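You operate a simulated robot arm through the tools that you are given. There is no shell and no other tool.

Carry out the task below with a simulated two-armed robot. There is one attempt and no reset: what you move stays moved.

TASK
Pick up the wash bottle with one hand, pass it to the other hand and put it in the inside of the reject bin. Set down upright: wash bottle.

The check looks at the end state, three seconds after you hand in, the way a careful person would. Anything else that was tipped, shoved, dropped, spilled or broken makes it a failure.

THE ROBOT
Two 7-joint arms with two-finger parallel grippers on one trunk, on a base that drives. Base frame: it is fixed to the floor where the robot stands at the start and does not move with it; the origin is under the middle of the robot, x ahead of it, y to its left, z up; the surface under the hand at the start is at about z = 800. Lengths are in mm, angles in rad, forces in N, time in s.
The left shoulder is at the start at [62, 196, 1079], the right one opposite. With the tool pointing down near the work surface each hand reaches from about 300 to 720 mm from the robot's upright axis, wherever it stands, measured 20 degrees to its own side. Places, roughly: inside of the reject bin (18x18 cm) [-1240, 960, 800]. Payload 1.57 kg a hand.
The tool frame of a hand sits at the grasp point between the pads (the TCP): z along the fingers, y along the line on which they close. The tips reach 30 mm beyond it. Largest opening 110 mm; finger width 24, thickness 12; the body of the gripper, 48 by 112 mm, starts 78 mm behind the TCP.
Orientation is that of the tool frame in the base frame, as [roll, pitch, yaw] about the fixed x, y, z axes, in that order (R = Rz(yaw) Ry(pitch) Rx(roll)). With the fingers straight down and closing along the base's y, the tool's x points along the base's -x, its y along +y and its z along -z.

THE INTERFACE
- The arms move only by the tool apply_moves. It takes "left_commands", "right_commands" or both (then of equal length, played together; a hand with none holds still); each is a list of rows, each a list of 7 numbers: the shift along the tool's x, y, z in mm, then the turn, a rotation vector about the tool's x, y, z in rad, then the finger opening in mm, from 0 to 110. In form: [[tx, ty, tz, rx, ry, rz, gripper], ...]. A call has 1 to 20 rows; each row shifts and turns the commanded pose from where the row before left it, along the tool's axes as they then stand. Rows are played at 5 a second. More than 50 mm and 0.15 rad between two rows, or a gripper value outside its range, and nothing of the call is played. A pose out of reach is approached as far as the arm can. The call stops where the force on the tool passes 40 N (or 10 N more than at its start, if that is more) or the arm is blocked; 0.2 s more then pass. Each finger travels about 72 mm/s and halts on what it meets, pressing with about 42 N; the grip force reading is that of the motor and also rises with nothing between the fingers. The clock runs only during rows and for 0.2 s after the last one: add rows that do not move to give the fingers time. The reply holds the time, the measured pose of the TCP, the force on the tool along the base axes, the opening and the grip force, in the units named above and with some noise, with the torque about the TCP (base axes, N m) and any sound that the robot's microphone picked up.
- Cameras (640 x 400 px; columns grow to the right, rows downward): "scene" is now at [87.4, -28.2, 1646.1]; the picture's right is [-0.43, -0.90, 0.00], its down [-0.82, 0.38, -0.43] and it looks along [0.39, -0.18, -0.90] (base axes); focal length 264 px, centre (320, 200). "left" rides on the left gripper at [70, -16, -141] in its tool frame; the picture's right is [0.23, 0.97, 0.00], its down [-0.85, 0.20, -0.48] and it looks along [-0.47, 0.11, 0.88] (tool axes); focal length 222 px, centre (320, 200). "right" rides on the right gripper at [70, 16, -141] in its tool frame; the picture's right is [-0.23, 0.97, 0.00], its down [-0.86, -0.20, -0.48] and it looks along [-0.47, -0.11, 0.88] (tool axes); focal length 222 px, centre (320, 200). There is no depth. A picture from a camera that has moved, and an enlarged one, comes with that camera's place and axes in the base frame and with its lens.
- camera(camera): a new picture of that camera. The clock stands still meanwhile.
- lift_body(by): slides the trunk up (or, below 0, down) by that many mm; the arms and the scene camera ride with it, the base frame stays. It gives what a move gives, with no picture.
- roll_base(legs): drives the robot by 1 to 6 legs, each [ahead, left, turn to the left] in mm, mm and rad, along the robot's own axes; the way and the turn of a leg run together, so that a leg with both is an arc; at most 1500 mm and 3.142 rad a leg. The arms and the cameras ride along, it lands a little off, and it stops where it bumps. It gives what a move gives.
- turn_head(pan, tilt): turns the head with the scene camera to pan (to the left, within 1.501 rad either way) and tilt (down, from -0.506 to 1.204), counted from straight ahead of the robot. It gives what a move gives.
- close_up(camera, box): a new picture of the part [left, top, right, bottom] of that camera's present view, enlarged. The clock stands still meanwhile.
- job_done(): hands the job in; it is judged then, once.

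Places have to be worked out from the pictures, the camera data and where the tool is seen. Open the grippers and draw the arms clear of the work before you hand the job in, unless the task says otherwise.

The tools are called after "Call:" as name(argument=value, ...) on one line, values as JSON. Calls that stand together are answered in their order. apply_moves: Moves the arms, as the interface text tells. Its arguments: {"type":"object","properties":{"left_commands":{"type":"array"},"right_commands":{"type":"array"}},"required":[]} The other tools are called the same way: lift_body (by) slides the trunk up or down; roll_base (legs) drives the base; turn_head (pan, tilt) turns the head that bears the scene camera; camera (camera) takes a picture; close_up (camera, box) takes an enlarged picture of a part of a camera's view; job_done () hands the job in.

At the start:

```text
time: 0.0
left_ee_pos: [443.1, 79.9, 1029.3]
left_tcp_rot: [-3.14, -0.003, 3.14]
left_ft_force: [-0.8, 0.9, -0.3]
left_torque: [0.02, 0.03, 0.02]
left_finger_gap: 109.8
left_finger_force: 0.0
right_ee_pos: [325.0, -311.4, 1126.7]
right_tcp_rot: [3.14, -0.001, 3.141]
right_ft_force: [0.7, 0.4, -0.2]
right_torque: [-0.01, -0.01, 0.0]
right_finger_gap: 109.9
right_finger_force: 0.1
trunk travel left (down, up): [-675.0, 315.0]
robot x, y, heading: [-0.2, -3.8, 0.001]
head pan, tilt: [-0.44, 1.122]
```

scene: 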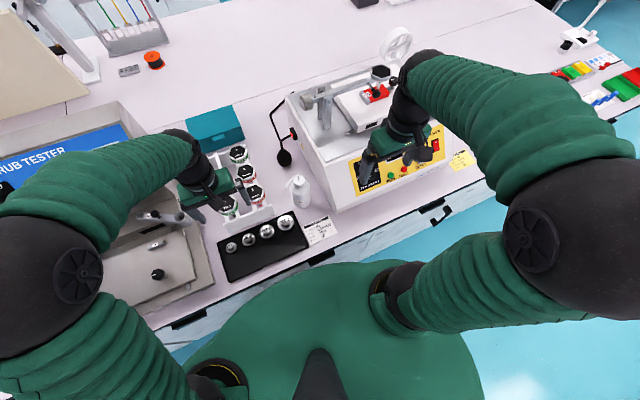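
right: 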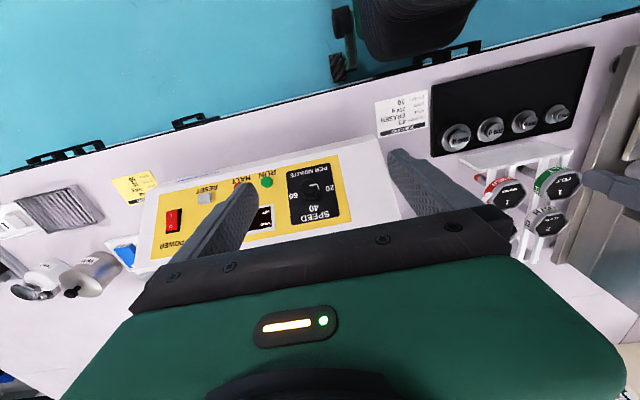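
left: 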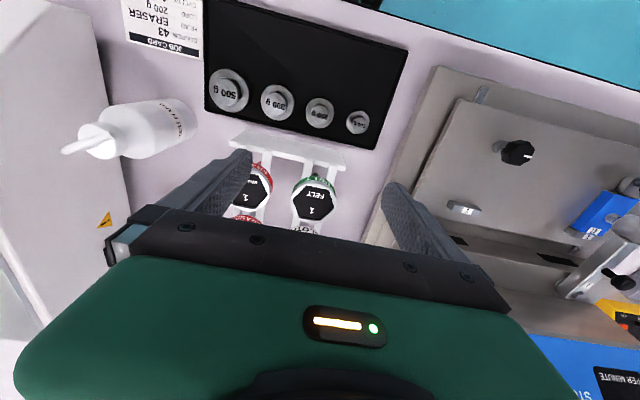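

I see a white bottle with a nozzle near scene pixel (299,190) and other bottle-like objects at the far right. I'll look closer to identify the wash bottle.

Call:
close_up(camera="scene", box=[220, 130, 380, 230])

Call:
close_up(camera="left", box=[40, 60, 240, 185])

Call:
close_up(camera="right", box=[0, 160, 200, 285])

Call:
close_up(camera="scene", box=[480, 0, 640, 150])

```text
4.00 times, centred on (300, 180) of scene
camera zoom: at [87.4, -28.2, 1646.1], right [-0.43, -0.9, 0.0], down [-0.82, 0.38, -0.43], along [0.39, -0.18, -0.9], focal length 1056 px, centre (400, 280)
```

zoom: 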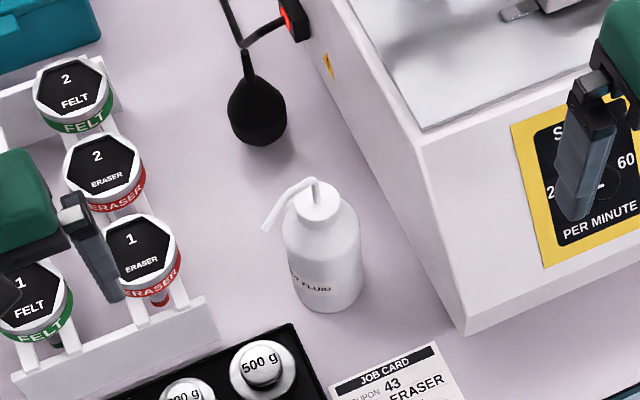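

```text
3.20 times, centred on (140, 122) of left
camera zoom: at [373.3, 64.1, 1169.2], right [-0.23, 0.97, 0.0], down [0.86, 0.2, 0.48], along [0.47, 0.11, -0.88], focal length 711 px, centre (896, 448)
```

zoom: 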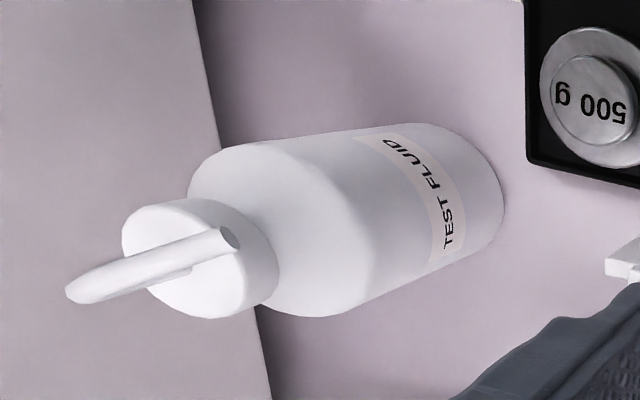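

```text
3.20 times, centred on (100, 222) of right
camera zoom: at [256.5, -296.2, 1267.8], right [0.23, 0.97, 0.0], down [0.86, -0.2, 0.48], along [0.47, -0.11, -0.88], focal length 711 px, centre (1024, 128)
```

zoom: 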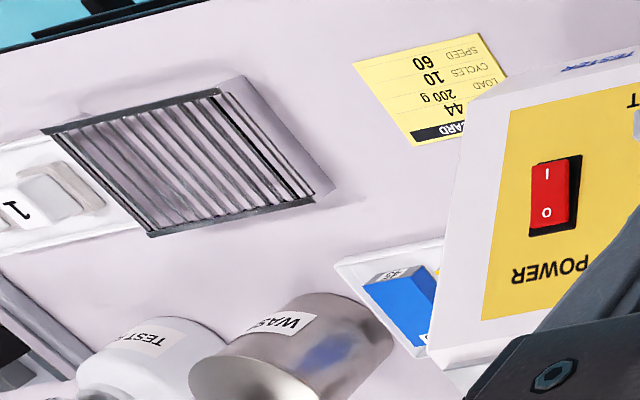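

```text
2.67 times, centred on (560, 75) of scene
camera zoom: at [87.4, -28.2, 1646.1], right [-0.43, -0.9, 0.0], down [-0.82, 0.38, -0.43], along [0.39, -0.18, -0.9], focal length 704 px, centre (-320, 533)
```

zoom: 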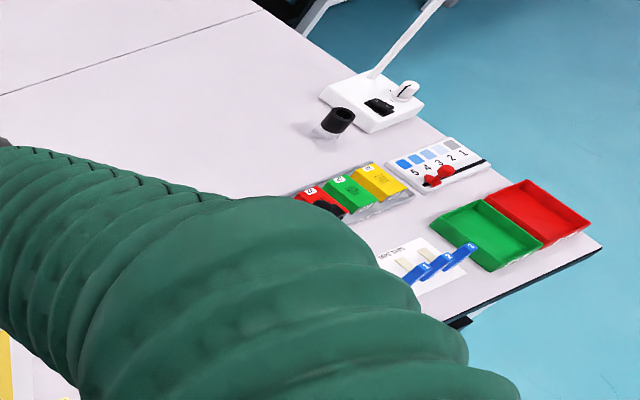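

The "TEST FLUID" bottle with swan-neck stands near (475,-128). A second "TEST…" bottle seems to stand beside a WASTE beaker on the right; I'll turn the head to look around before deciding.

Call:
turn_head(pan=-1.0, tilt=0.7)

Call:
camera(camera="scene")

Call:
close_up(camera="right", box=[0, 220, 160, 320])

```text
time: 1.0
left_ee_pos: [442.9, 79.6, 1028.4]
left_tcp_rot: [3.141, 0.001, 3.141]
left_ft_force: [0.0, -0.1, -0.2]
left_torque: [0.0, 0.0, 0.0]
left_finger_gap: 110.0
left_finger_force: 0.1
right_ee_pos: [324.4, -311.1, 1127.7]
right_tcp_rot: [3.139, 0.0, 3.141]
right_ft_force: [0.4, -0.4, 0.0]
right_torque: [-0.01, 0.04, 0.0]
right_finger_gap: 109.9
right_finger_force: 0.1
trunk travel left (down, up): [-675.0, 315.0]
robot x, y, heading: [-4.5, 0.4, -0.001]
head pan, tilt: [-1.0, 0.7]
```

```text
taken
camera scene: at [77.6, -73.5, 1677.4], right [-0.84, -0.54, 0.0], down [-0.35, 0.54, -0.76], along [0.41, -0.64, -0.65], focal length 264 px, centre (320, 200)
```

scene: 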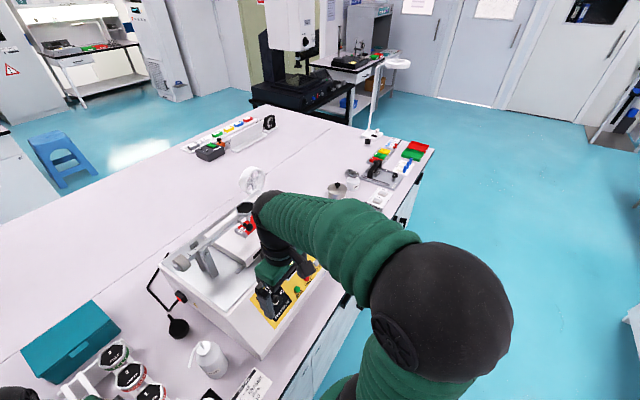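

```text
4.00 times, centred on (80, 270) of right
camera zoom: at [255.8, -296.3, 1268.0], right [0.23, 0.97, 0.0], down [0.86, -0.2, 0.48], along [0.47, -0.11, -0.88], focal length 888 px, centre (1280, -80)
```

zoom: 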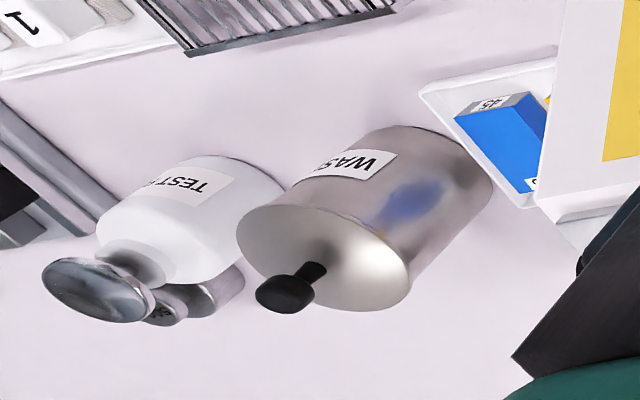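

The other one is a pump dispenser, so the swan-neck bottle is the wash bottle. Now I look toward the reject bin behind-left and the rest of the surroundings.

Call:
turn_head(pan=1.5, tilt=0.4)

Call:
camera(camera="scene")

```text
time: 3.2
left_ee_pos: [442.0, 78.8, 1027.6]
left_tcp_rot: [-3.141, -0.002, 3.141]
left_ft_force: [0.5, 0.4, 0.3]
left_torque: [0.03, 0.04, -0.02]
left_finger_gap: 110.0
left_finger_force: 0.1
right_ee_pos: [325.1, -312.1, 1127.2]
right_tcp_rot: [3.14, 0.0, 3.142]
right_ft_force: [-0.8, -0.7, -1.0]
right_torque: [-0.03, -0.01, -0.01]
right_finger_gap: 110.1
right_finger_force: 0.0
trunk travel left (down, up): [-675.0, 315.0]
robot x, y, heading: [2.7, -1.2, 0.005]
head pan, tilt: [1.499, 0.4]
```

```text
taken
camera scene: at [38.4, 90.4, 1704.5], right [1.0, -0.07, 0.0], down [-0.03, -0.39, -0.92], along [0.07, 0.92, -0.39], focal length 264 px, centre (320, 200)
```

scene: 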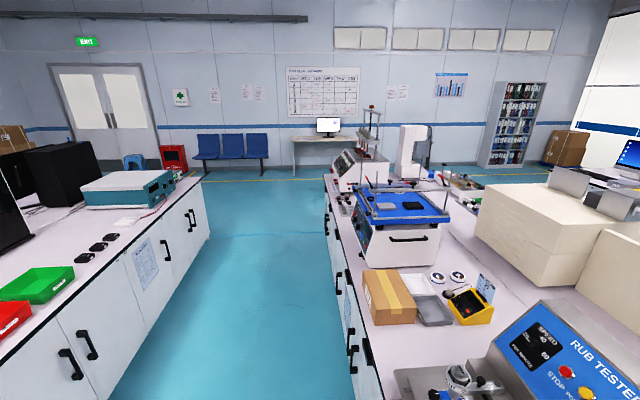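

The bin sits behind-left, likely the red tray on the opposite bench. I plan to pick with the right hand from above. First I move the left hand up and away, and bring the right hand over the bottle at a safe height.

Call:
apply_moves(left_commands=[[0, 0, -50, 0, 0, 0, 110], [0, 20, -45, 0, 0, 0, 110], [0, 48, 0, 0, 0, 0, 110], [0, 48, 0, 0, 0, 0, 110], [0, 48, 0, 0, 0, 0, 110], [0, 0, 0, 0, 0, 0, 110]], right_commands=[[-30, 0, 0, 0, 0, 0, 110], [-30, 36, 0, 0, 0, 0, 110], [-30, 36, 0, 0, 0, 0, 110], [-30, 36, 0, 0, 0, 0, 110], [-30, 36, 0, 0, 0, 0, 110], [-5, 36, 0, 0, 0, 0, 110]])

Call:
turn_head(pan=-0.3, tilt=1.1)

Call:
camera(camera="right")

Call:
camera(camera="scene")

```text
time: 4.6
left_ee_pos: [441.9, 249.1, 1123.7]
left_tcp_rot: [3.141, 0.001, -3.14]
left_ft_force: [0.4, 0.2, -0.1]
left_torque: [0.0, -0.02, -0.01]
left_finger_gap: 110.0
left_finger_force: 0.0
right_ee_pos: [481.6, -128.1, 1127.8]
right_tcp_rot: [-3.14, 0.001, 3.141]
right_ft_force: [-0.3, -0.4, 0.5]
right_torque: [-0.01, -0.02, 0.04]
right_finger_gap: 110.0
right_finger_force: 0.0
trunk travel left (down, up): [-675.0, 315.0]
robot x, y, heading: [0.4, 0.5, 0.001]
head pan, tilt: [1.499, 0.4]
```

```text
time: 6.4
left_ee_pos: [442.1, 247.2, 1125.1]
left_tcp_rot: [-3.141, -0.001, -3.14]
left_ft_force: [-0.7, 0.4, 0.5]
left_torque: [-0.04, -0.01, -0.03]
left_finger_gap: 110.1
left_finger_force: 0.1
right_ee_pos: [481.9, -130.5, 1125.6]
right_tcp_rot: [-3.141, -0.001, -3.141]
right_ft_force: [0.4, 0.1, -0.2]
right_torque: [0.0, -0.03, 0.0]
right_finger_gap: 110.0
right_finger_force: 0.1
trunk travel left (down, up): [-675.0, 315.0]
robot x, y, heading: [-2.2, -1.3, -0.0]
head pan, tilt: [-0.3, 1.1]
```

```text
taken
camera right: at [413.2, -115.2, 1267.8], right [0.23, 0.97, 0.0], down [0.86, -0.2, 0.48], along [0.47, -0.11, -0.88], focal length 222 px, centre (320, 200)
```

right: 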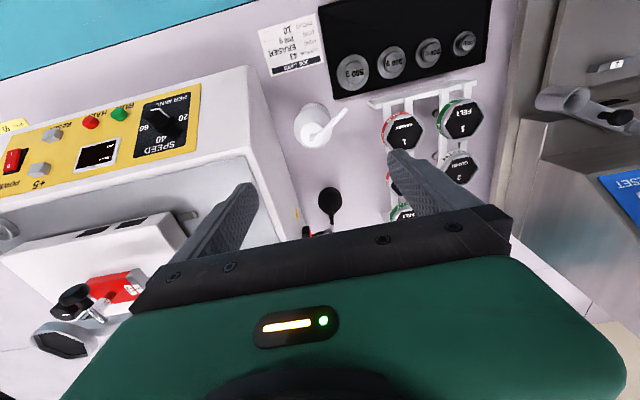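

```text
taken
camera scene: at [92.8, -19.0, 1647.5], right [-0.3, -0.96, 0.0], down [-0.85, 0.26, -0.45], along [0.43, -0.13, -0.89], focal length 264 px, centre (320, 200)
```

scene: 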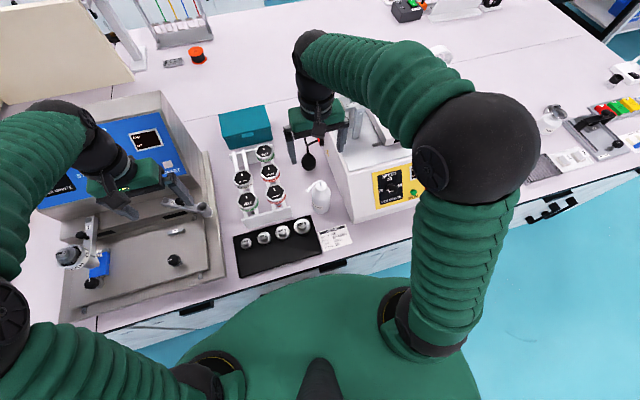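

The right hand is over the bottle area. I'll zoom in from both cameras to triangulate the bottle.

Call:
close_up(camera="right", box=[260, 80, 388, 160])

Call:
close_up(camera="scene", box=[270, 150, 366, 240])

```text
5.00 times, centred on (324, 120) of right
camera zoom: at [413.2, -115.2, 1267.8], right [0.23, 0.97, 0.0], down [0.86, -0.2, 0.48], along [0.47, -0.11, -0.88], focal length 1111 px, centre (300, 600)
```

zoom: 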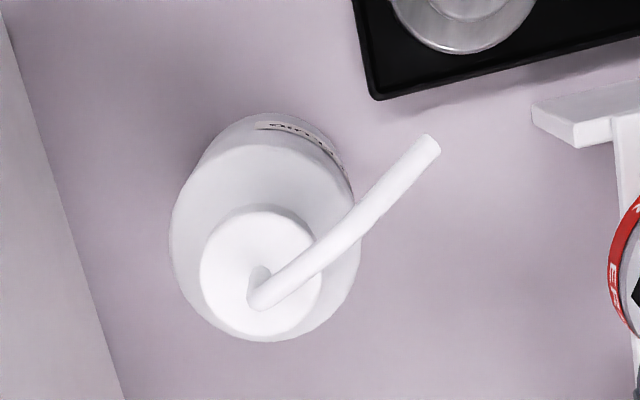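

```text
4.44 times, centred on (318, 195) of scene
camera zoom: at [92.8, -19.0, 1647.5], right [-0.3, -0.96, 0.0], down [-0.85, 0.26, -0.45], along [0.43, -0.13, -0.89], focal length 1174 px, centre (329, 222)
```

zoom: 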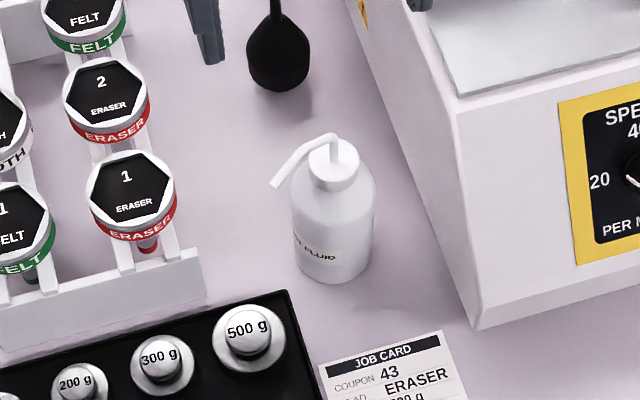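

Triangulation puts the bottle axis near (479,-142), body ⌀≈60 mm with shoulder at z≈906, cap top ≈940, and the nozzle at z≈978 pointing toward azimuth ≈117°. I'll center the right hand above it and turn so the fingers close perpendicular to the nozzle.

Call:
apply_moves(right_commands=[[3, -11, 0, 0, 0, 0, 110], [0, 0, 0, 0, 0, 0.1375, 110], [0, 0, 0, 0, 0, 0.1375, 110], [0, 0, 0, 0, 0, 0.1375, 110], [0, 0, 0, 0, 0, 0.1375, 110], [0, 0, 0, 0, 0, 0.1375, 110], [0, 0, 0, 0, 0, 0.1375, 110], [0, 0, 0, 0, 0, 0.1375, 110], [0, 0, 0, 0, 0, 0.1375, 110], [0, 0, 0, 0, 0, 0, 110]])

Call:
camera(camera="right")

Call:
camera(camera="scene")

```text
time: 8.6
left_ee_pos: [443.1, 248.0, 1123.3]
left_tcp_rot: [3.141, 0.0, 3.141]
left_ft_force: [-0.1, 0.4, -0.4]
left_torque: [-0.02, 0.02, -0.01]
left_finger_gap: 110.0
left_finger_force: 0.0
right_ee_pos: [476.4, -141.9, 1126.2]
right_tcp_rot: [3.14, -0.001, 2.04]
right_ft_force: [-0.7, 0.3, 0.1]
right_torque: [0.0, 0.01, 0.02]
right_finger_gap: 110.0
right_finger_force: 0.0
trunk travel left (down, up): [-675.0, 315.0]
robot x, y, heading: [3.2, -0.3, 0.003]
head pan, tilt: [-0.3, 1.1]
```

```text
taken
camera right: at [460.2, -72.6, 1268.1], right [0.97, 0.24, 0.0], down [0.21, -0.85, 0.48], along [0.11, -0.46, -0.88], focal length 222 px, centre (320, 200)
```

right: 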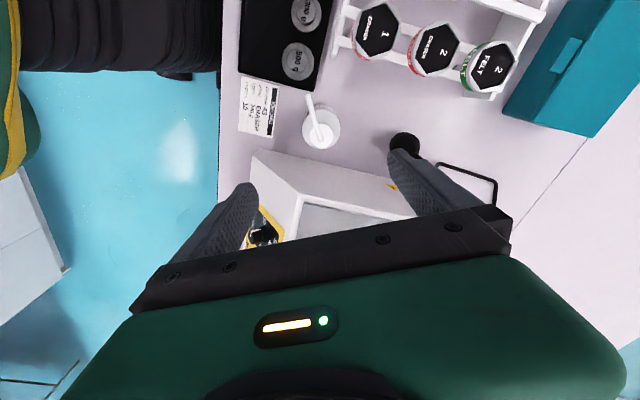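

```text
taken
camera scene: at [92.6, -19.0, 1647.5], right [-0.3, -0.96, 0.0], down [-0.85, 0.26, -0.45], along [0.43, -0.13, -0.89], focal length 264 px, centre (320, 200)
```

scene: 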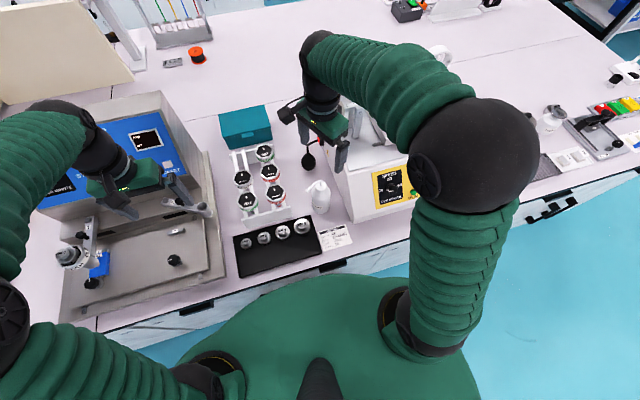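

The turn went through cleanly. I'll check the bottle's offset in the tool frame at this new orientation.

Call:
close_up(camera="right", box=[264, 80, 392, 160])

```text
5.00 times, centred on (328, 120) of right
camera zoom: at [460.2, -72.6, 1268.1], right [0.97, 0.24, 0.0], down [0.21, -0.85, 0.48], along [0.11, -0.46, -0.88], focal length 1111 px, centre (280, 600)
```

zoom: 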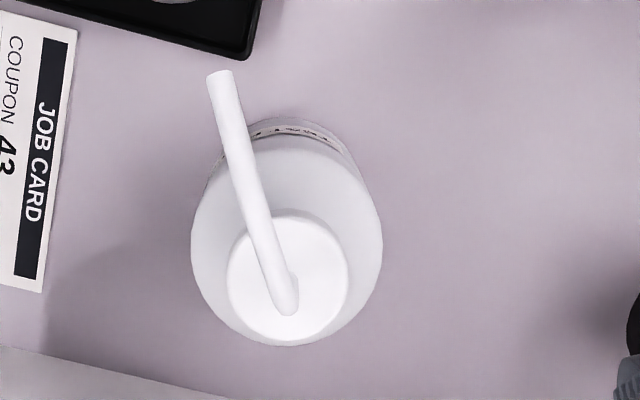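

The bottle axis is within ~2 mm of the tool axis and the nozzle lies along tool x, between the fingers. I descend in a first stage by 130 mm.

Call:
apply_moves(right_commands=[[-1, 1, 30, 0, 0, 0, 110], [0, 0, 30, 0, 0, 0, 110], [0, 0, 30, 0, 0, 0, 110], [0, 0, 30, 0, 0, 0, 110], [0, 0, 10, 0, 0, 0, 110], [0, 0, 0, 0, 0, 0, 110]])

Call:
camera(camera="right")

Call:
camera(camera="scene")

Call:
close_up(camera="scene", box=[250, 100, 410, 250])

```text
time: 10.0
left_ee_pos: [442.5, 247.9, 1123.6]
left_tcp_rot: [-3.14, 0.0, -3.141]
left_ft_force: [0.2, 0.0, 0.8]
left_torque: [-0.01, 0.01, -0.01]
left_finger_gap: 110.2
left_finger_force: 0.1
right_ee_pos: [478.2, -140.3, 997.3]
right_tcp_rot: [-3.14, 0.0, 2.041]
right_ft_force: [0.5, 0.9, 0.5]
right_torque: [-0.04, 0.04, 0.02]
right_finger_gap: 109.8
right_finger_force: 0.1
trunk travel left (down, up): [-675.0, 315.0]
robot x, y, heading: [-0.1, 2.1, 0.003]
head pan, tilt: [-0.3, 1.1]
```

```text
taken
camera right: at [462.0, -72.5, 1138.3], right [0.97, 0.24, 0.0], down [0.21, -0.85, 0.48], along [0.11, -0.46, -0.88], focal length 222 px, centre (320, 200)
```

right: 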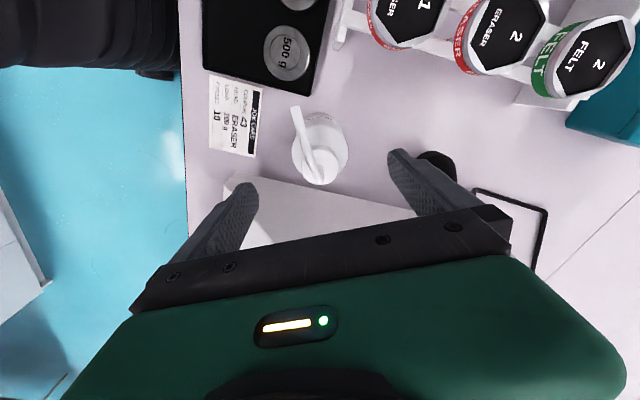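

```text
taken
camera scene: at [92.3, -19.0, 1647.5], right [-0.3, -0.96, 0.0], down [-0.85, 0.26, -0.45], along [0.43, -0.13, -0.89], focal length 264 px, centre (320, 200)
```

scene: 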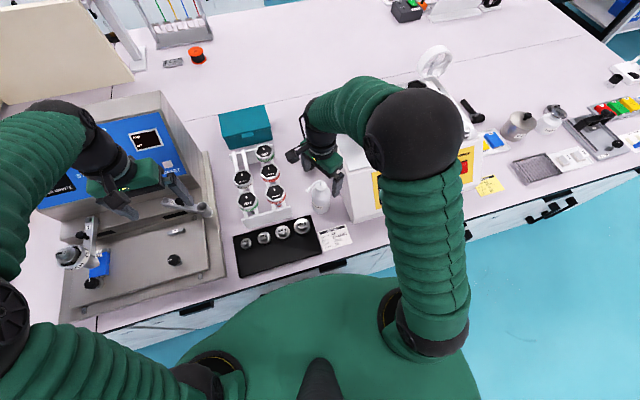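

```text
2.67 times, centred on (330, 175) of scene
camera zoom: at [92.3, -19.0, 1647.5], right [-0.3, -0.96, 0.0], down [-0.85, 0.26, -0.45], along [0.43, -0.13, -0.89], focal length 704 px, centre (293, 267)
```

zoom: 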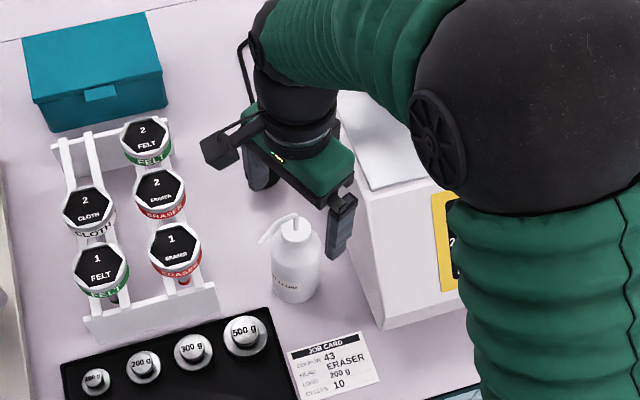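

The forearm is well above the machine. I'll check alignment again in the right camera before the final descent.

Call:
close_up(camera="right", box=[240, 80, 400, 200])

```text
3.33 times, centred on (320, 140) of right
camera zoom: at [462.0, -72.5, 1138.3], right [0.97, 0.24, 0.0], down [0.21, -0.85, 0.48], along [0.11, -0.46, -0.88], focal length 740 px, centre (320, 400)
```

zoom: 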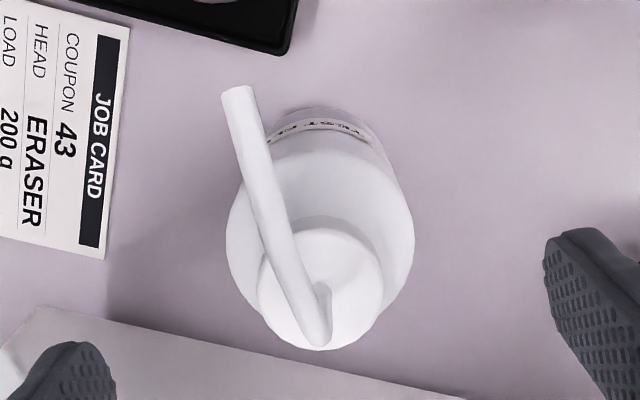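

Bottle remains centered within 1 mm. I descend to about z=925 and check the nozzle/palm clearance before the last bit.

Call:
apply_moves(right_commands=[[0, 0, 25, 0, 0, 0, 110], [0, 0, 25, 0, 0, 0, 110], [0, 0, 21, 0, 0, 0, 110], [0, 0, 0, 0, 0, 0, 110]])

Call:
close_up(camera="scene", box=[270, 120, 398, 220])

Call:
camera(camera="right")

Call:
camera(camera="left")

```text
time: 11.0
left_ee_pos: [441.9, 247.9, 1123.8]
left_tcp_rot: [3.141, 0.0, 3.141]
left_ft_force: [-0.8, -0.7, -0.3]
left_torque: [-0.01, 0.01, -0.04]
left_finger_gap: 109.7
left_finger_force: 0.1
right_ee_pos: [479.9, -137.1, 926.5]
right_tcp_rot: [3.141, -0.001, 2.042]
right_ft_force: [0.2, 0.8, -0.2]
right_torque: [-0.01, -0.04, -0.01]
right_finger_gap: 109.8
right_finger_force: 0.0
trunk travel left (down, up): [-675.0, 315.0]
robot x, y, heading: [-1.0, 0.3, -0.005]
head pan, tilt: [-0.3, 1.1]
```

```text
4.00 times, centred on (334, 170) of scene
camera zoom: at [92.8, -18.9, 1647.5], right [-0.3, -0.96, 0.0], down [-0.85, 0.26, -0.45], along [0.43, -0.13, -0.89], focal length 1056 px, centre (264, 320)
```

zoom: 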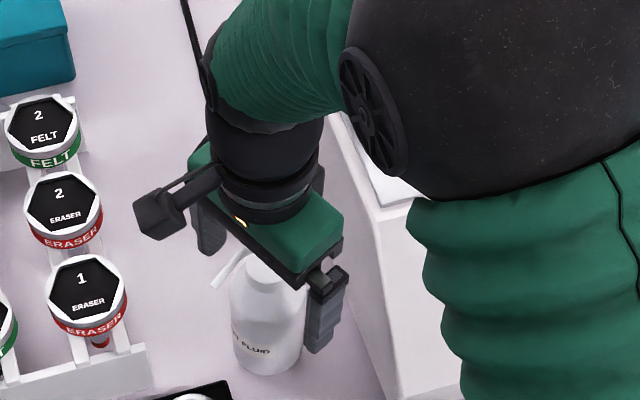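

```text
taken
camera right: at [462.4, -69.5, 1066.7], right [0.97, 0.24, 0.0], down [0.21, -0.85, 0.48], along [0.11, -0.46, -0.88], focal length 222 px, centre (320, 200)
```

right: 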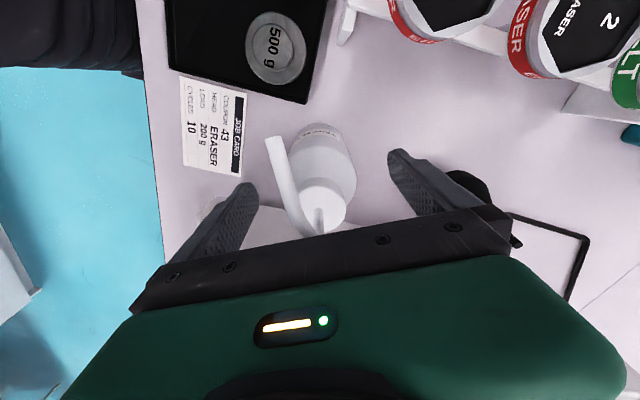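

```text
taken
camera left: at [372.2, 232.2, 1265.5], right [-0.23, 0.97, 0.0], down [0.86, 0.2, 0.48], along [0.47, 0.11, -0.88], focal length 222 px, centre (320, 200)
```

left: 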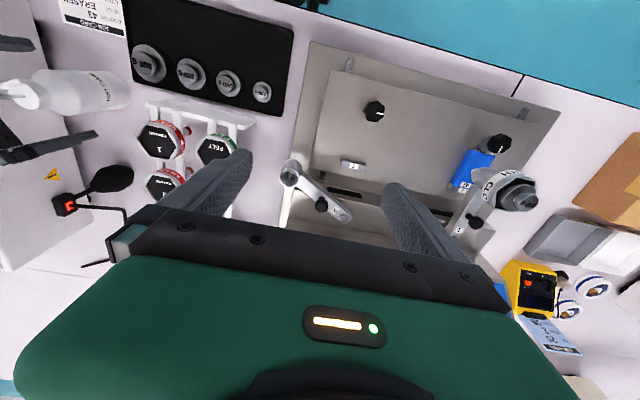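

Call:
close_up(camera="right", box=[240, 110, 400, 250])

Call:
close_up(camera="left", box=[0, 30, 150, 180])

```text
2.86 times, centred on (320, 180) of right
camera zoom: at [462.4, -69.5, 1066.7], right [0.97, 0.24, 0.0], down [0.21, -0.85, 0.48], along [0.11, -0.46, -0.88], focal length 635 px, centre (320, 257)
```

zoom: 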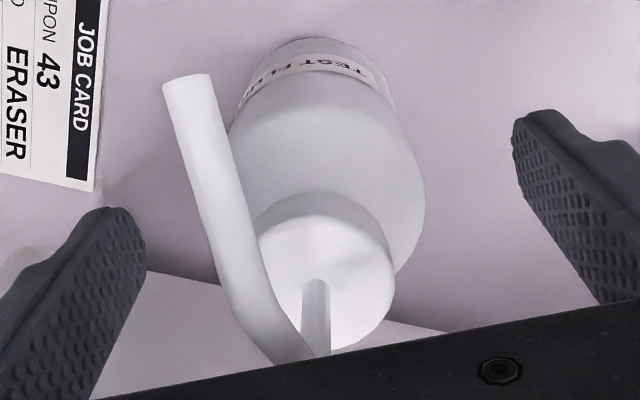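

```text
2.67 times, centred on (75, 105) of left
camera zoom: at [372.2, 232.2, 1265.5], right [-0.23, 0.97, 0.0], down [0.86, 0.2, 0.48], along [0.47, 0.11, -0.88], focal length 592 px, centre (973, 453)
```

zoom: 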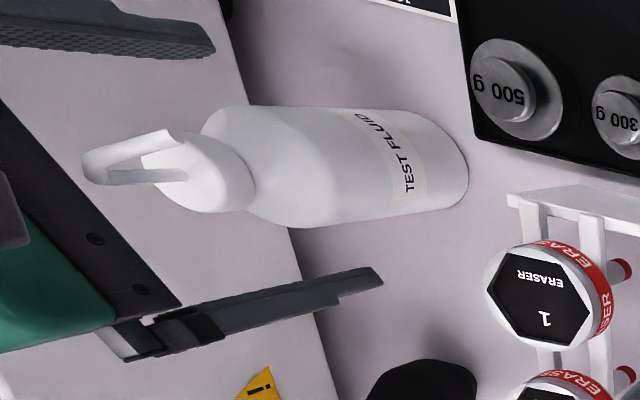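

The left camera gives a useful side view; I need to judge where the straight body ends and the shoulder begins, so I zoom in more.

Call:
close_up(camera="left", box=[15, 55, 125, 125])

Call:
close_up(camera="scene", box=[310, 165, 374, 220])

```text
5.71 times, centred on (70, 90) of left
camera zoom: at [372.2, 232.2, 1265.5], right [-0.23, 0.97, 0.0], down [0.86, 0.2, 0.48], along [0.47, 0.11, -0.88], focal length 1269 px, centre (1749, 829)
```

zoom: 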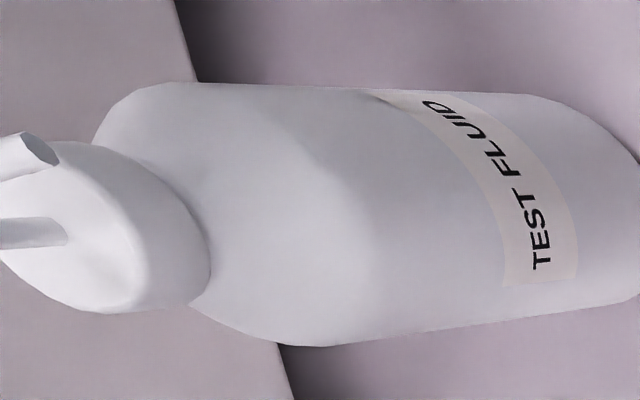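

```text
7.27 times, centred on (342, 192) of scene
camera zoom: at [92.8, -18.9, 1647.5], right [-0.3, -0.96, 0.0], down [-0.85, 0.26, -0.45], along [0.43, -0.13, -0.89], focal length 1921 px, centre (160, 254)
```

zoom: 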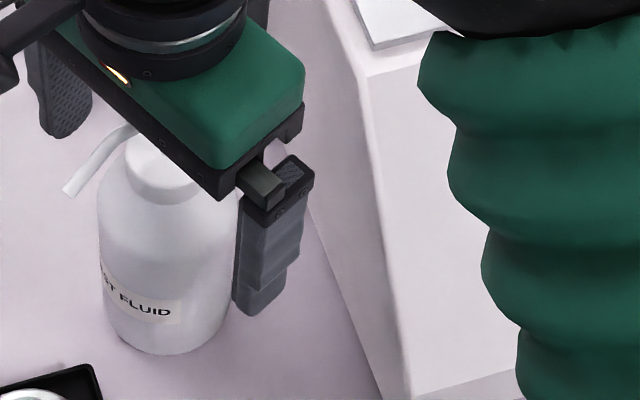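

The straight body ends near z≈897 and the nozzle top is ≈982, so a vertical body grip would have little overlap. The cap (≈⌀35, z≈925–945) is a cleaner top grip and leaves the whole body free for the other hand. I raise to z≈952 and re-check alignment.

Call:
apply_moves(right_commands=[[0, 0, -27, 0, 0, 0, 110], [0, 0, 0, 0, 0, 0, 80], [0, 0, 0, 0, 0, 0, 70], [0, 0, 0, 0, 0, 0, 70]])

Call:
close_up(camera="right", box=[240, 90, 400, 230])

Call:
close_up(camera="left", box=[0, 40, 130, 160])

```text
time: 12.0
left_ee_pos: [440.6, 248.1, 1124.4]
left_tcp_rot: [3.141, 0.0, -3.142]
left_ft_force: [-0.2, 0.3, 0.1]
left_torque: [-0.01, 0.0, 0.05]
left_finger_gap: 109.8
left_finger_force: 0.1
right_ee_pos: [478.1, -139.5, 953.6]
right_tcp_rot: [-3.141, 0.0, 2.042]
right_ft_force: [0.0, -0.1, -0.3]
right_torque: [-0.02, -0.01, -0.01]
right_finger_gap: 69.9
right_finger_force: 0.1
trunk travel left (down, up): [-675.0, 315.0]
robot x, y, heading: [-0.0, 0.7, -0.003]
head pan, tilt: [-0.3, 1.1]
```

```text
2.86 times, centred on (320, 160) of right
camera zoom: at [462.0, -70.3, 1093.8], right [0.97, 0.24, 0.0], down [0.21, -0.85, 0.48], along [0.11, -0.46, -0.88], focal length 635 px, centre (320, 314)
```

zoom: 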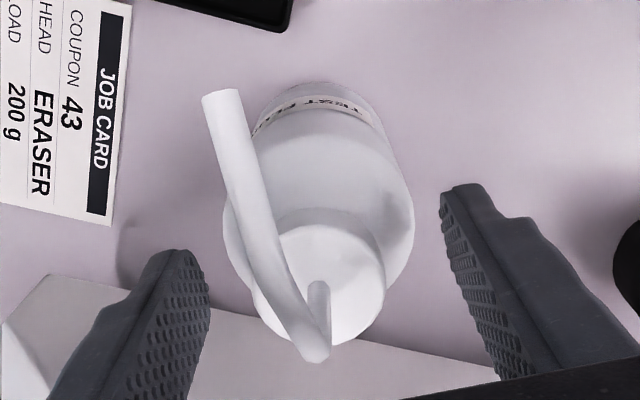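

```text
3.33 times, centred on (65, 100) of left
camera zoom: at [372.0, 232.2, 1265.6], right [-0.23, 0.97, 0.0], down [0.86, 0.2, 0.48], along [0.47, 0.11, -0.88], focal length 740 px, centre (1170, 533)
```

zoom: 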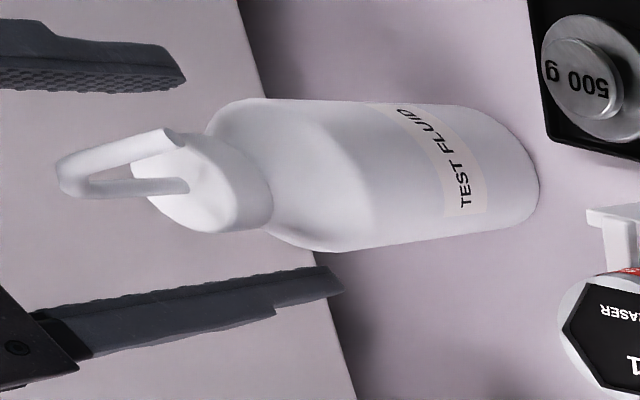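

The finger tips sit ~9 mm below the cap's bottom rim, so I raise 9 mm and shift 1 mm, then close gently on the cap and read the gap.

Call:
apply_moves(right_commands=[[0, -1, -9, 0, 0, 0, 70], [0, 0, 0, 0, 0, 0, 56], [0, 0, 0, 0, 0, 0, 46], [0, 0, 0, 0, 0, 0, 40], [0, 0, 0, 0, 0, 0, 36], [0, 0, 0, 0, 0, 0, 33], [0, 0, 0, 0, 0, 0, 30], [0, 0, 0, 0, 0, 0, 26], [0, 0, 0, 0, 0, 0, 22]])

Call:
close_up(camera="right", box=[240, 90, 400, 230])

Call:
close_up(camera="left", box=[0, 40, 130, 160])

```text
time: 14.0
left_ee_pos: [441.9, 248.4, 1123.8]
left_tcp_rot: [3.141, -0.001, -3.141]
left_ft_force: [1.0, 0.0, -0.6]
left_torque: [0.01, 0.02, -0.02]
left_finger_gap: 109.8
left_finger_force: 0.1
right_ee_pos: [477.0, -139.8, 962.5]
right_tcp_rot: [3.141, 0.001, 2.042]
right_ft_force: [1.8, 0.2, 1.0]
right_torque: [0.11, -0.13, -0.01]
right_finger_gap: 34.8
right_finger_force: 41.6
trunk travel left (down, up): [-675.0, 315.0]
robot x, y, heading: [-0.3, 0.0, 0.001]
head pan, tilt: [-0.3, 1.1]
```

```text
2.86 times, centred on (320, 160) of right
camera zoom: at [461.6, -71.7, 1103.1], right [0.97, 0.24, 0.0], down [0.21, -0.85, 0.48], along [0.11, -0.46, -0.88], focal length 635 px, centre (320, 314)
```

zoom: 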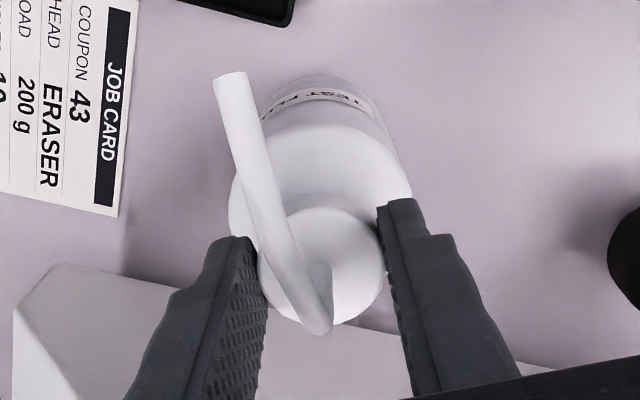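

```text
3.33 times, centred on (65, 100) of left
camera zoom: at [372.5, 232.3, 1265.3], right [-0.23, 0.97, 0.0], down [0.86, 0.2, 0.48], along [0.47, 0.11, -0.88], focal length 740 px, centre (1170, 533)
```

zoom: 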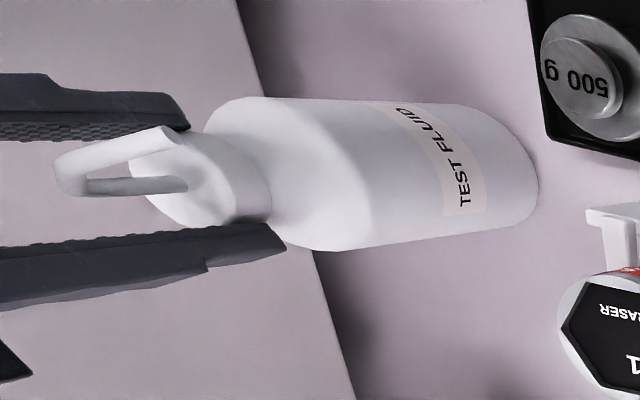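

The grip closed on the cap at 34.8 mm gap with full force. I lift slowly a few millimetres and check weight and slip.

Call:
apply_moves(right_commands=[[0, 0, -3, 0, 0, 0, 20], [0, 0, -4, 0, 0, 0, 20], [0, 0, -8, 0, 0, 0, 20], [0, 0, 0, 0, 0, 0, 20], [0, 0, 0, 0, 0, 0, 20]])

Call:
close_up(camera="right", box=[240, 90, 400, 230])

Call:
close_up(camera="left", box=[0, 40, 130, 160])

```text
time: 15.2
left_ee_pos: [443.2, 248.5, 1123.7]
left_tcp_rot: [3.141, -0.001, 3.141]
left_ft_force: [0.1, -0.1, -0.4]
left_torque: [0.04, -0.03, 0.03]
left_finger_gap: 109.9
left_finger_force: 0.1
right_ee_pos: [477.2, -142.1, 977.7]
right_tcp_rot: [3.141, -0.001, 2.042]
right_ft_force: [-0.5, -0.6, -2.3]
right_torque: [0.02, 0.03, -0.01]
right_finger_gap: 35.0
right_finger_force: 42.3
trunk travel left (down, up): [-675.0, 315.0]
robot x, y, heading: [3.5, 1.0, -0.005]
head pan, tilt: [-0.3, 1.1]
```

```text
2.86 times, centred on (320, 160) of right
camera zoom: at [460.9, -72.9, 1117.8], right [0.97, 0.24, 0.0], down [0.21, -0.85, 0.48], along [0.11, -0.46, -0.88], focal length 635 px, centre (320, 314)
```

zoom: 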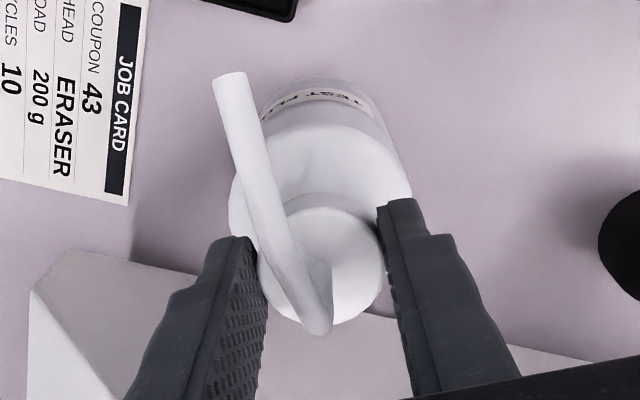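

```text
3.33 times, centred on (65, 100) of left
camera zoom: at [372.7, 232.1, 1265.3], right [-0.23, 0.97, 0.0], down [0.86, 0.2, 0.48], along [0.47, 0.11, -0.88], focal length 740 px, centre (1170, 533)
```

zoom: 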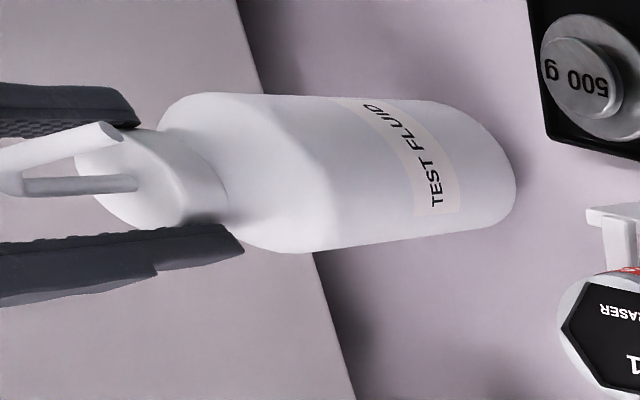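

The bottle lifted cleanly (≈2.3 N, no slip). I raise it another 200 mm straight up, clear of everything.

Call:
apply_moves(right_commands=[[0, 0, -15, 0, 0, 0, 20], [0, 0, -25, 0, 0, 0, 20], [0, 0, -25, 0, 0, 0, 20], [0, 0, -25, 0, 0, 0, 20], [0, 0, -25, 0, 0, 0, 20], [0, 0, -25, 0, 0, 0, 20], [0, 0, -25, 0, 0, 0, 20], [0, 0, -25, 0, 0, 0, 20], [0, 0, -12, 0, 0, 0, 20], [0, 0, 0, 0, 0, 0, 20]])

Call:
camera(camera="right")

Call:
camera(camera="scene")

```text
time: 17.4
left_ee_pos: [442.0, 248.7, 1124.2]
left_tcp_rot: [3.141, 0.0, -3.141]
left_ft_force: [0.6, 0.3, -0.2]
left_torque: [-0.01, -0.01, -0.03]
left_finger_gap: 110.1
left_finger_force: 0.0
right_ee_pos: [477.4, -142.5, 1179.8]
right_tcp_rot: [-3.141, 0.001, 2.043]
right_ft_force: [-0.8, 0.5, -1.6]
right_torque: [-0.03, 0.01, -0.02]
right_finger_gap: 34.7
right_finger_force: 42.4
trunk travel left (down, up): [-675.0, 315.0]
robot x, y, heading: [-0.7, 3.5, 0.001]
head pan, tilt: [-0.3, 1.1]
```

```text
taken
camera right: at [461.2, -73.7, 1320.7], right [0.97, 0.24, 0.0], down [0.21, -0.85, 0.48], along [0.11, -0.46, -0.88], focal length 222 px, centre (320, 200)
```

right: 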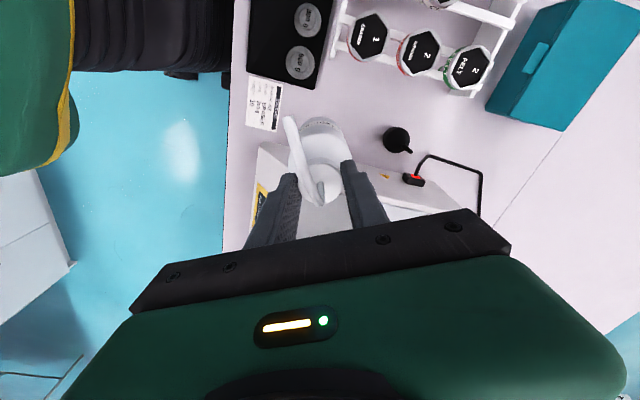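

```text
taken
camera scene: at [93.2, -19.2, 1647.4], right [-0.3, -0.96, 0.0], down [-0.85, 0.26, -0.45], along [0.43, -0.13, -0.89], focal length 264 px, centre (320, 200)
```

scene: 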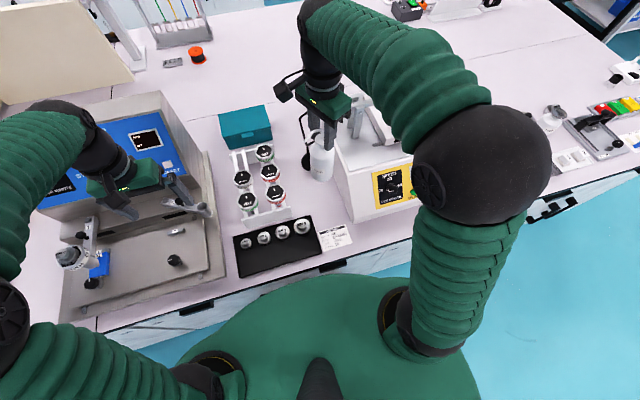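

The bottle is held upright and stable. I back the robot into the middle of the aisle to have free room for the handover.

Call:
roll_base(legs=[[-380, 0, 0]])

Call:
camera(camera="right")

Call:
turn_head(pan=1.5, tilt=0.5)

Call:
camera(camera="scene")

```text
time: 19.9
left_ee_pos: [57.1, 247.4, 1123.9]
left_tcp_rot: [3.141, -0.001, -3.141]
left_ft_force: [-0.1, -0.2, -0.2]
left_torque: [0.02, 0.02, -0.01]
left_finger_gap: 110.1
left_finger_force: 0.0
right_ee_pos: [92.7, -142.3, 1179.8]
right_tcp_rot: [-3.14, -0.002, 2.044]
right_ft_force: [-0.2, -0.6, -2.3]
right_torque: [0.02, -0.01, -0.03]
right_finger_gap: 34.8
right_finger_force: 41.9
trunk travel left (down, up): [-675.0, 315.0]
robot x, y, heading: [-385.6, -0.3, 0.001]
head pan, tilt: [-0.3, 1.1]
```

```text
taken
camera right: at [77.3, -73.7, 1319.9], right [0.97, 0.24, 0.0], down [0.21, -0.85, 0.48], along [0.11, -0.46, -0.88], focal length 222 px, centre (320, 200)
```

right: 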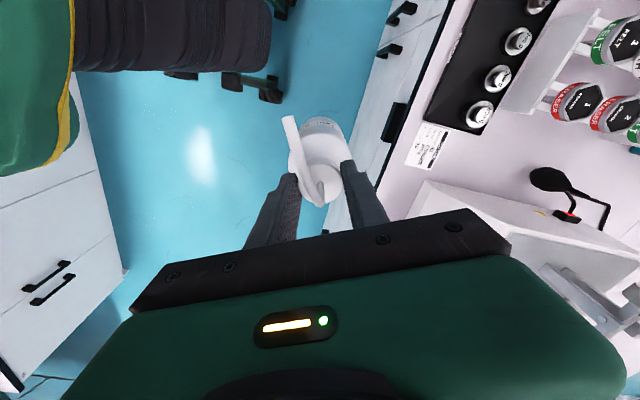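

```text
time: 21.7
left_ee_pos: [56.5, 248.7, 1124.9]
left_tcp_rot: [3.141, -0.001, 3.141]
left_ft_force: [0.7, 0.0, 0.1]
left_torque: [0.0, -0.01, 0.01]
left_finger_gap: 109.6
left_finger_force: 0.0
right_ee_pos: [90.6, -142.1, 1180.3]
right_tcp_rot: [3.141, -0.002, 2.043]
right_ft_force: [0.7, -0.2, -1.6]
right_torque: [0.04, 0.02, -0.01]
right_finger_gap: 34.8
right_finger_force: 41.8
trunk travel left (down, up): [-675.0, 315.0]
robot x, y, heading: [-389.0, 1.1, 0.001]
head pan, tilt: [1.499, 0.499]
```

```text
taken
camera scene: at [-345.9, 90.3, 1695.2], right [1.0, -0.07, 0.0], down [-0.04, -0.48, -0.88], along [0.06, 0.88, -0.48], focal length 264 px, centre (320, 200)
```

scene: 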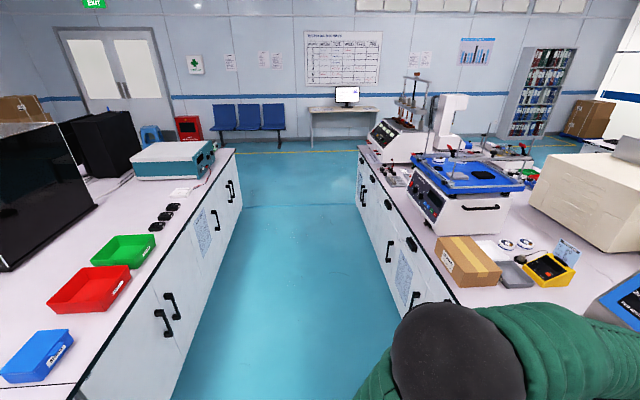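

Three trays stand on the opposite bench: green, red and blue. The red one matches [-1240, 960]; I'll zoom in to check labels and the shape.

Call:
close_up(camera="scene", box=[0, 220, 180, 390])

```text
2.35 times, centred on (90, 305) of scene
camera zoom: at [-345.9, 90.3, 1695.2], right [1.0, -0.07, 0.0], down [-0.04, -0.48, -0.88], along [0.06, 0.88, -0.48], focal length 622 px, centre (861, -47)
```

zoom: 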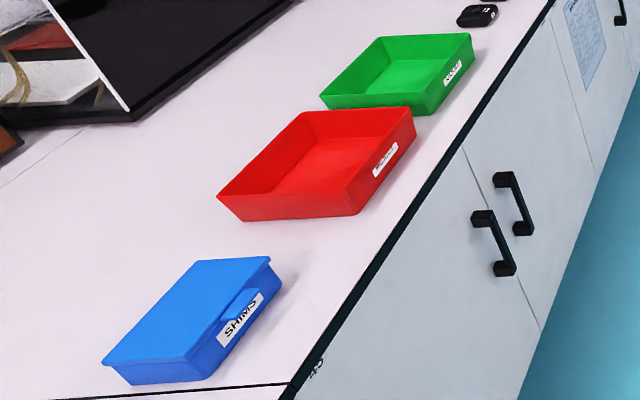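

The red tray is the open bin with a label and low walls; the blue one is a closed "SHIMS" box. Now I prepare the handover: the right hand brings the bottle toward the middle while the left hand turns to a 45° downward, forward-pointing pose.

Call:
apply_moves(left_commands=[[0, 0, 0, 0, 0, 0.1163, 110], [0, 0, 0, 0, 0, 0.1163, 110], [0, 0, 0, 0, 0, 0.1163, 110], [0, 0, 0, 0, -0.131, 0, 110], [0, 0, 0, 0, -0.131, 0, 110], [0, 0, 0, 0, -0.131, 0, 110], [0, 0, 0, 0, -0.131, 0, 110], [0, 0, 0, 0, -0.131, 0, 110], [0, 0, 0, 0, -0.1304, 0, 110], [0, 0, 0, 0, 0, 0, 110]], right_commands=[[9, 12, 0, 0, 0, 0, 20], [14, 18, 0, 0, 0, 0, 20], [14, 18, 0, 0, 0, 0, 20], [9, 13, 0, 0, 0, 0, 20], [9, 12, 0, 0, 0, 0, 20], [0, 0, 0, 0, 0, 0, 20], [0, 0, 0, 0, 0, 0, 20], [0, 0, 0, 0, 0, 0, 20], [0, 0, 0, 0, 0, 0, 20], [0, 0, 0, 0, 0, 0, 20]])

Call:
turn_head(pan=0.0, tilt=0.9)

Call:
camera(camera="scene")

Call:
camera(camera="left")

```text
time: 23.9
left_ee_pos: [54.5, 250.1, 1124.4]
left_tcp_rot: [3.141, 0.788, 2.793]
left_ft_force: [-0.3, -0.6, -0.1]
left_torque: [-0.02, 0.0, 0.01]
left_finger_gap: 110.2
left_finger_force: 0.2
right_ee_pos: [129.1, -59.9, 1178.9]
right_tcp_rot: [3.141, -0.001, 2.043]
right_ft_force: [-0.7, 0.6, -2.6]
right_torque: [0.01, 0.06, -0.02]
right_finger_gap: 34.6
right_finger_force: 42.4
trunk travel left (down, up): [-675.0, 315.0]
robot x, y, heading: [-386.3, -0.3, 0.002]
head pan, tilt: [1.499, 0.499]
```

```text
time: 25.5
left_ee_pos: [55.6, 250.3, 1124.9]
left_tcp_rot: [3.14, 0.787, 2.793]
left_ft_force: [-0.7, -0.1, -0.1]
left_torque: [-0.01, 0.03, 0.03]
left_finger_gap: 109.8
left_finger_force: 0.2
right_ee_pos: [129.9, -58.6, 1179.3]
right_tcp_rot: [-3.141, -0.001, 2.043]
right_ft_force: [0.2, 0.3, -1.2]
right_torque: [0.0, -0.02, 0.03]
right_finger_gap: 34.9
right_finger_force: 42.6
trunk travel left (down, up): [-675.0, 315.0]
robot x, y, heading: [-385.1, -2.0, -0.005]
head pan, tilt: [0.0, 0.901]
```

```text
taken
camera scene: at [-277.7, 0.3, 1661.3], right [0.0, -1.0, 0.0], down [-0.78, 0.0, -0.62], along [0.62, 0.0, -0.78], focal length 264 px, centre (320, 200)
```

scene: 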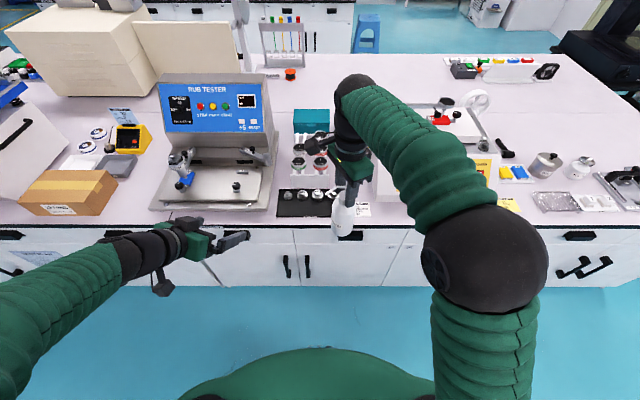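

```text
taken
camera left: at [-91.1, 285.3, 1175.0], right [0.18, 0.97, -0.16], down [0.32, 0.1, 0.94], along [0.93, -0.22, -0.29], focal length 222 px, centre (320, 200)
```

left: 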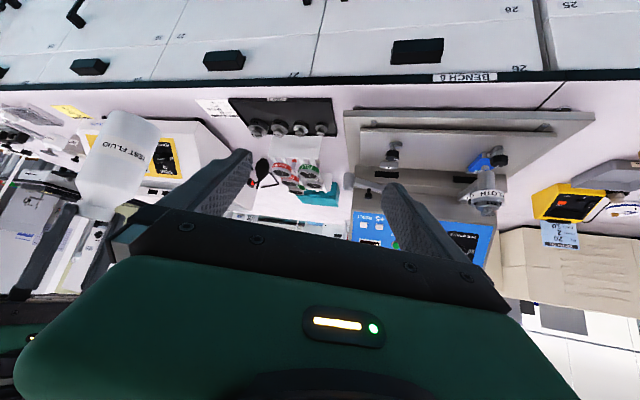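

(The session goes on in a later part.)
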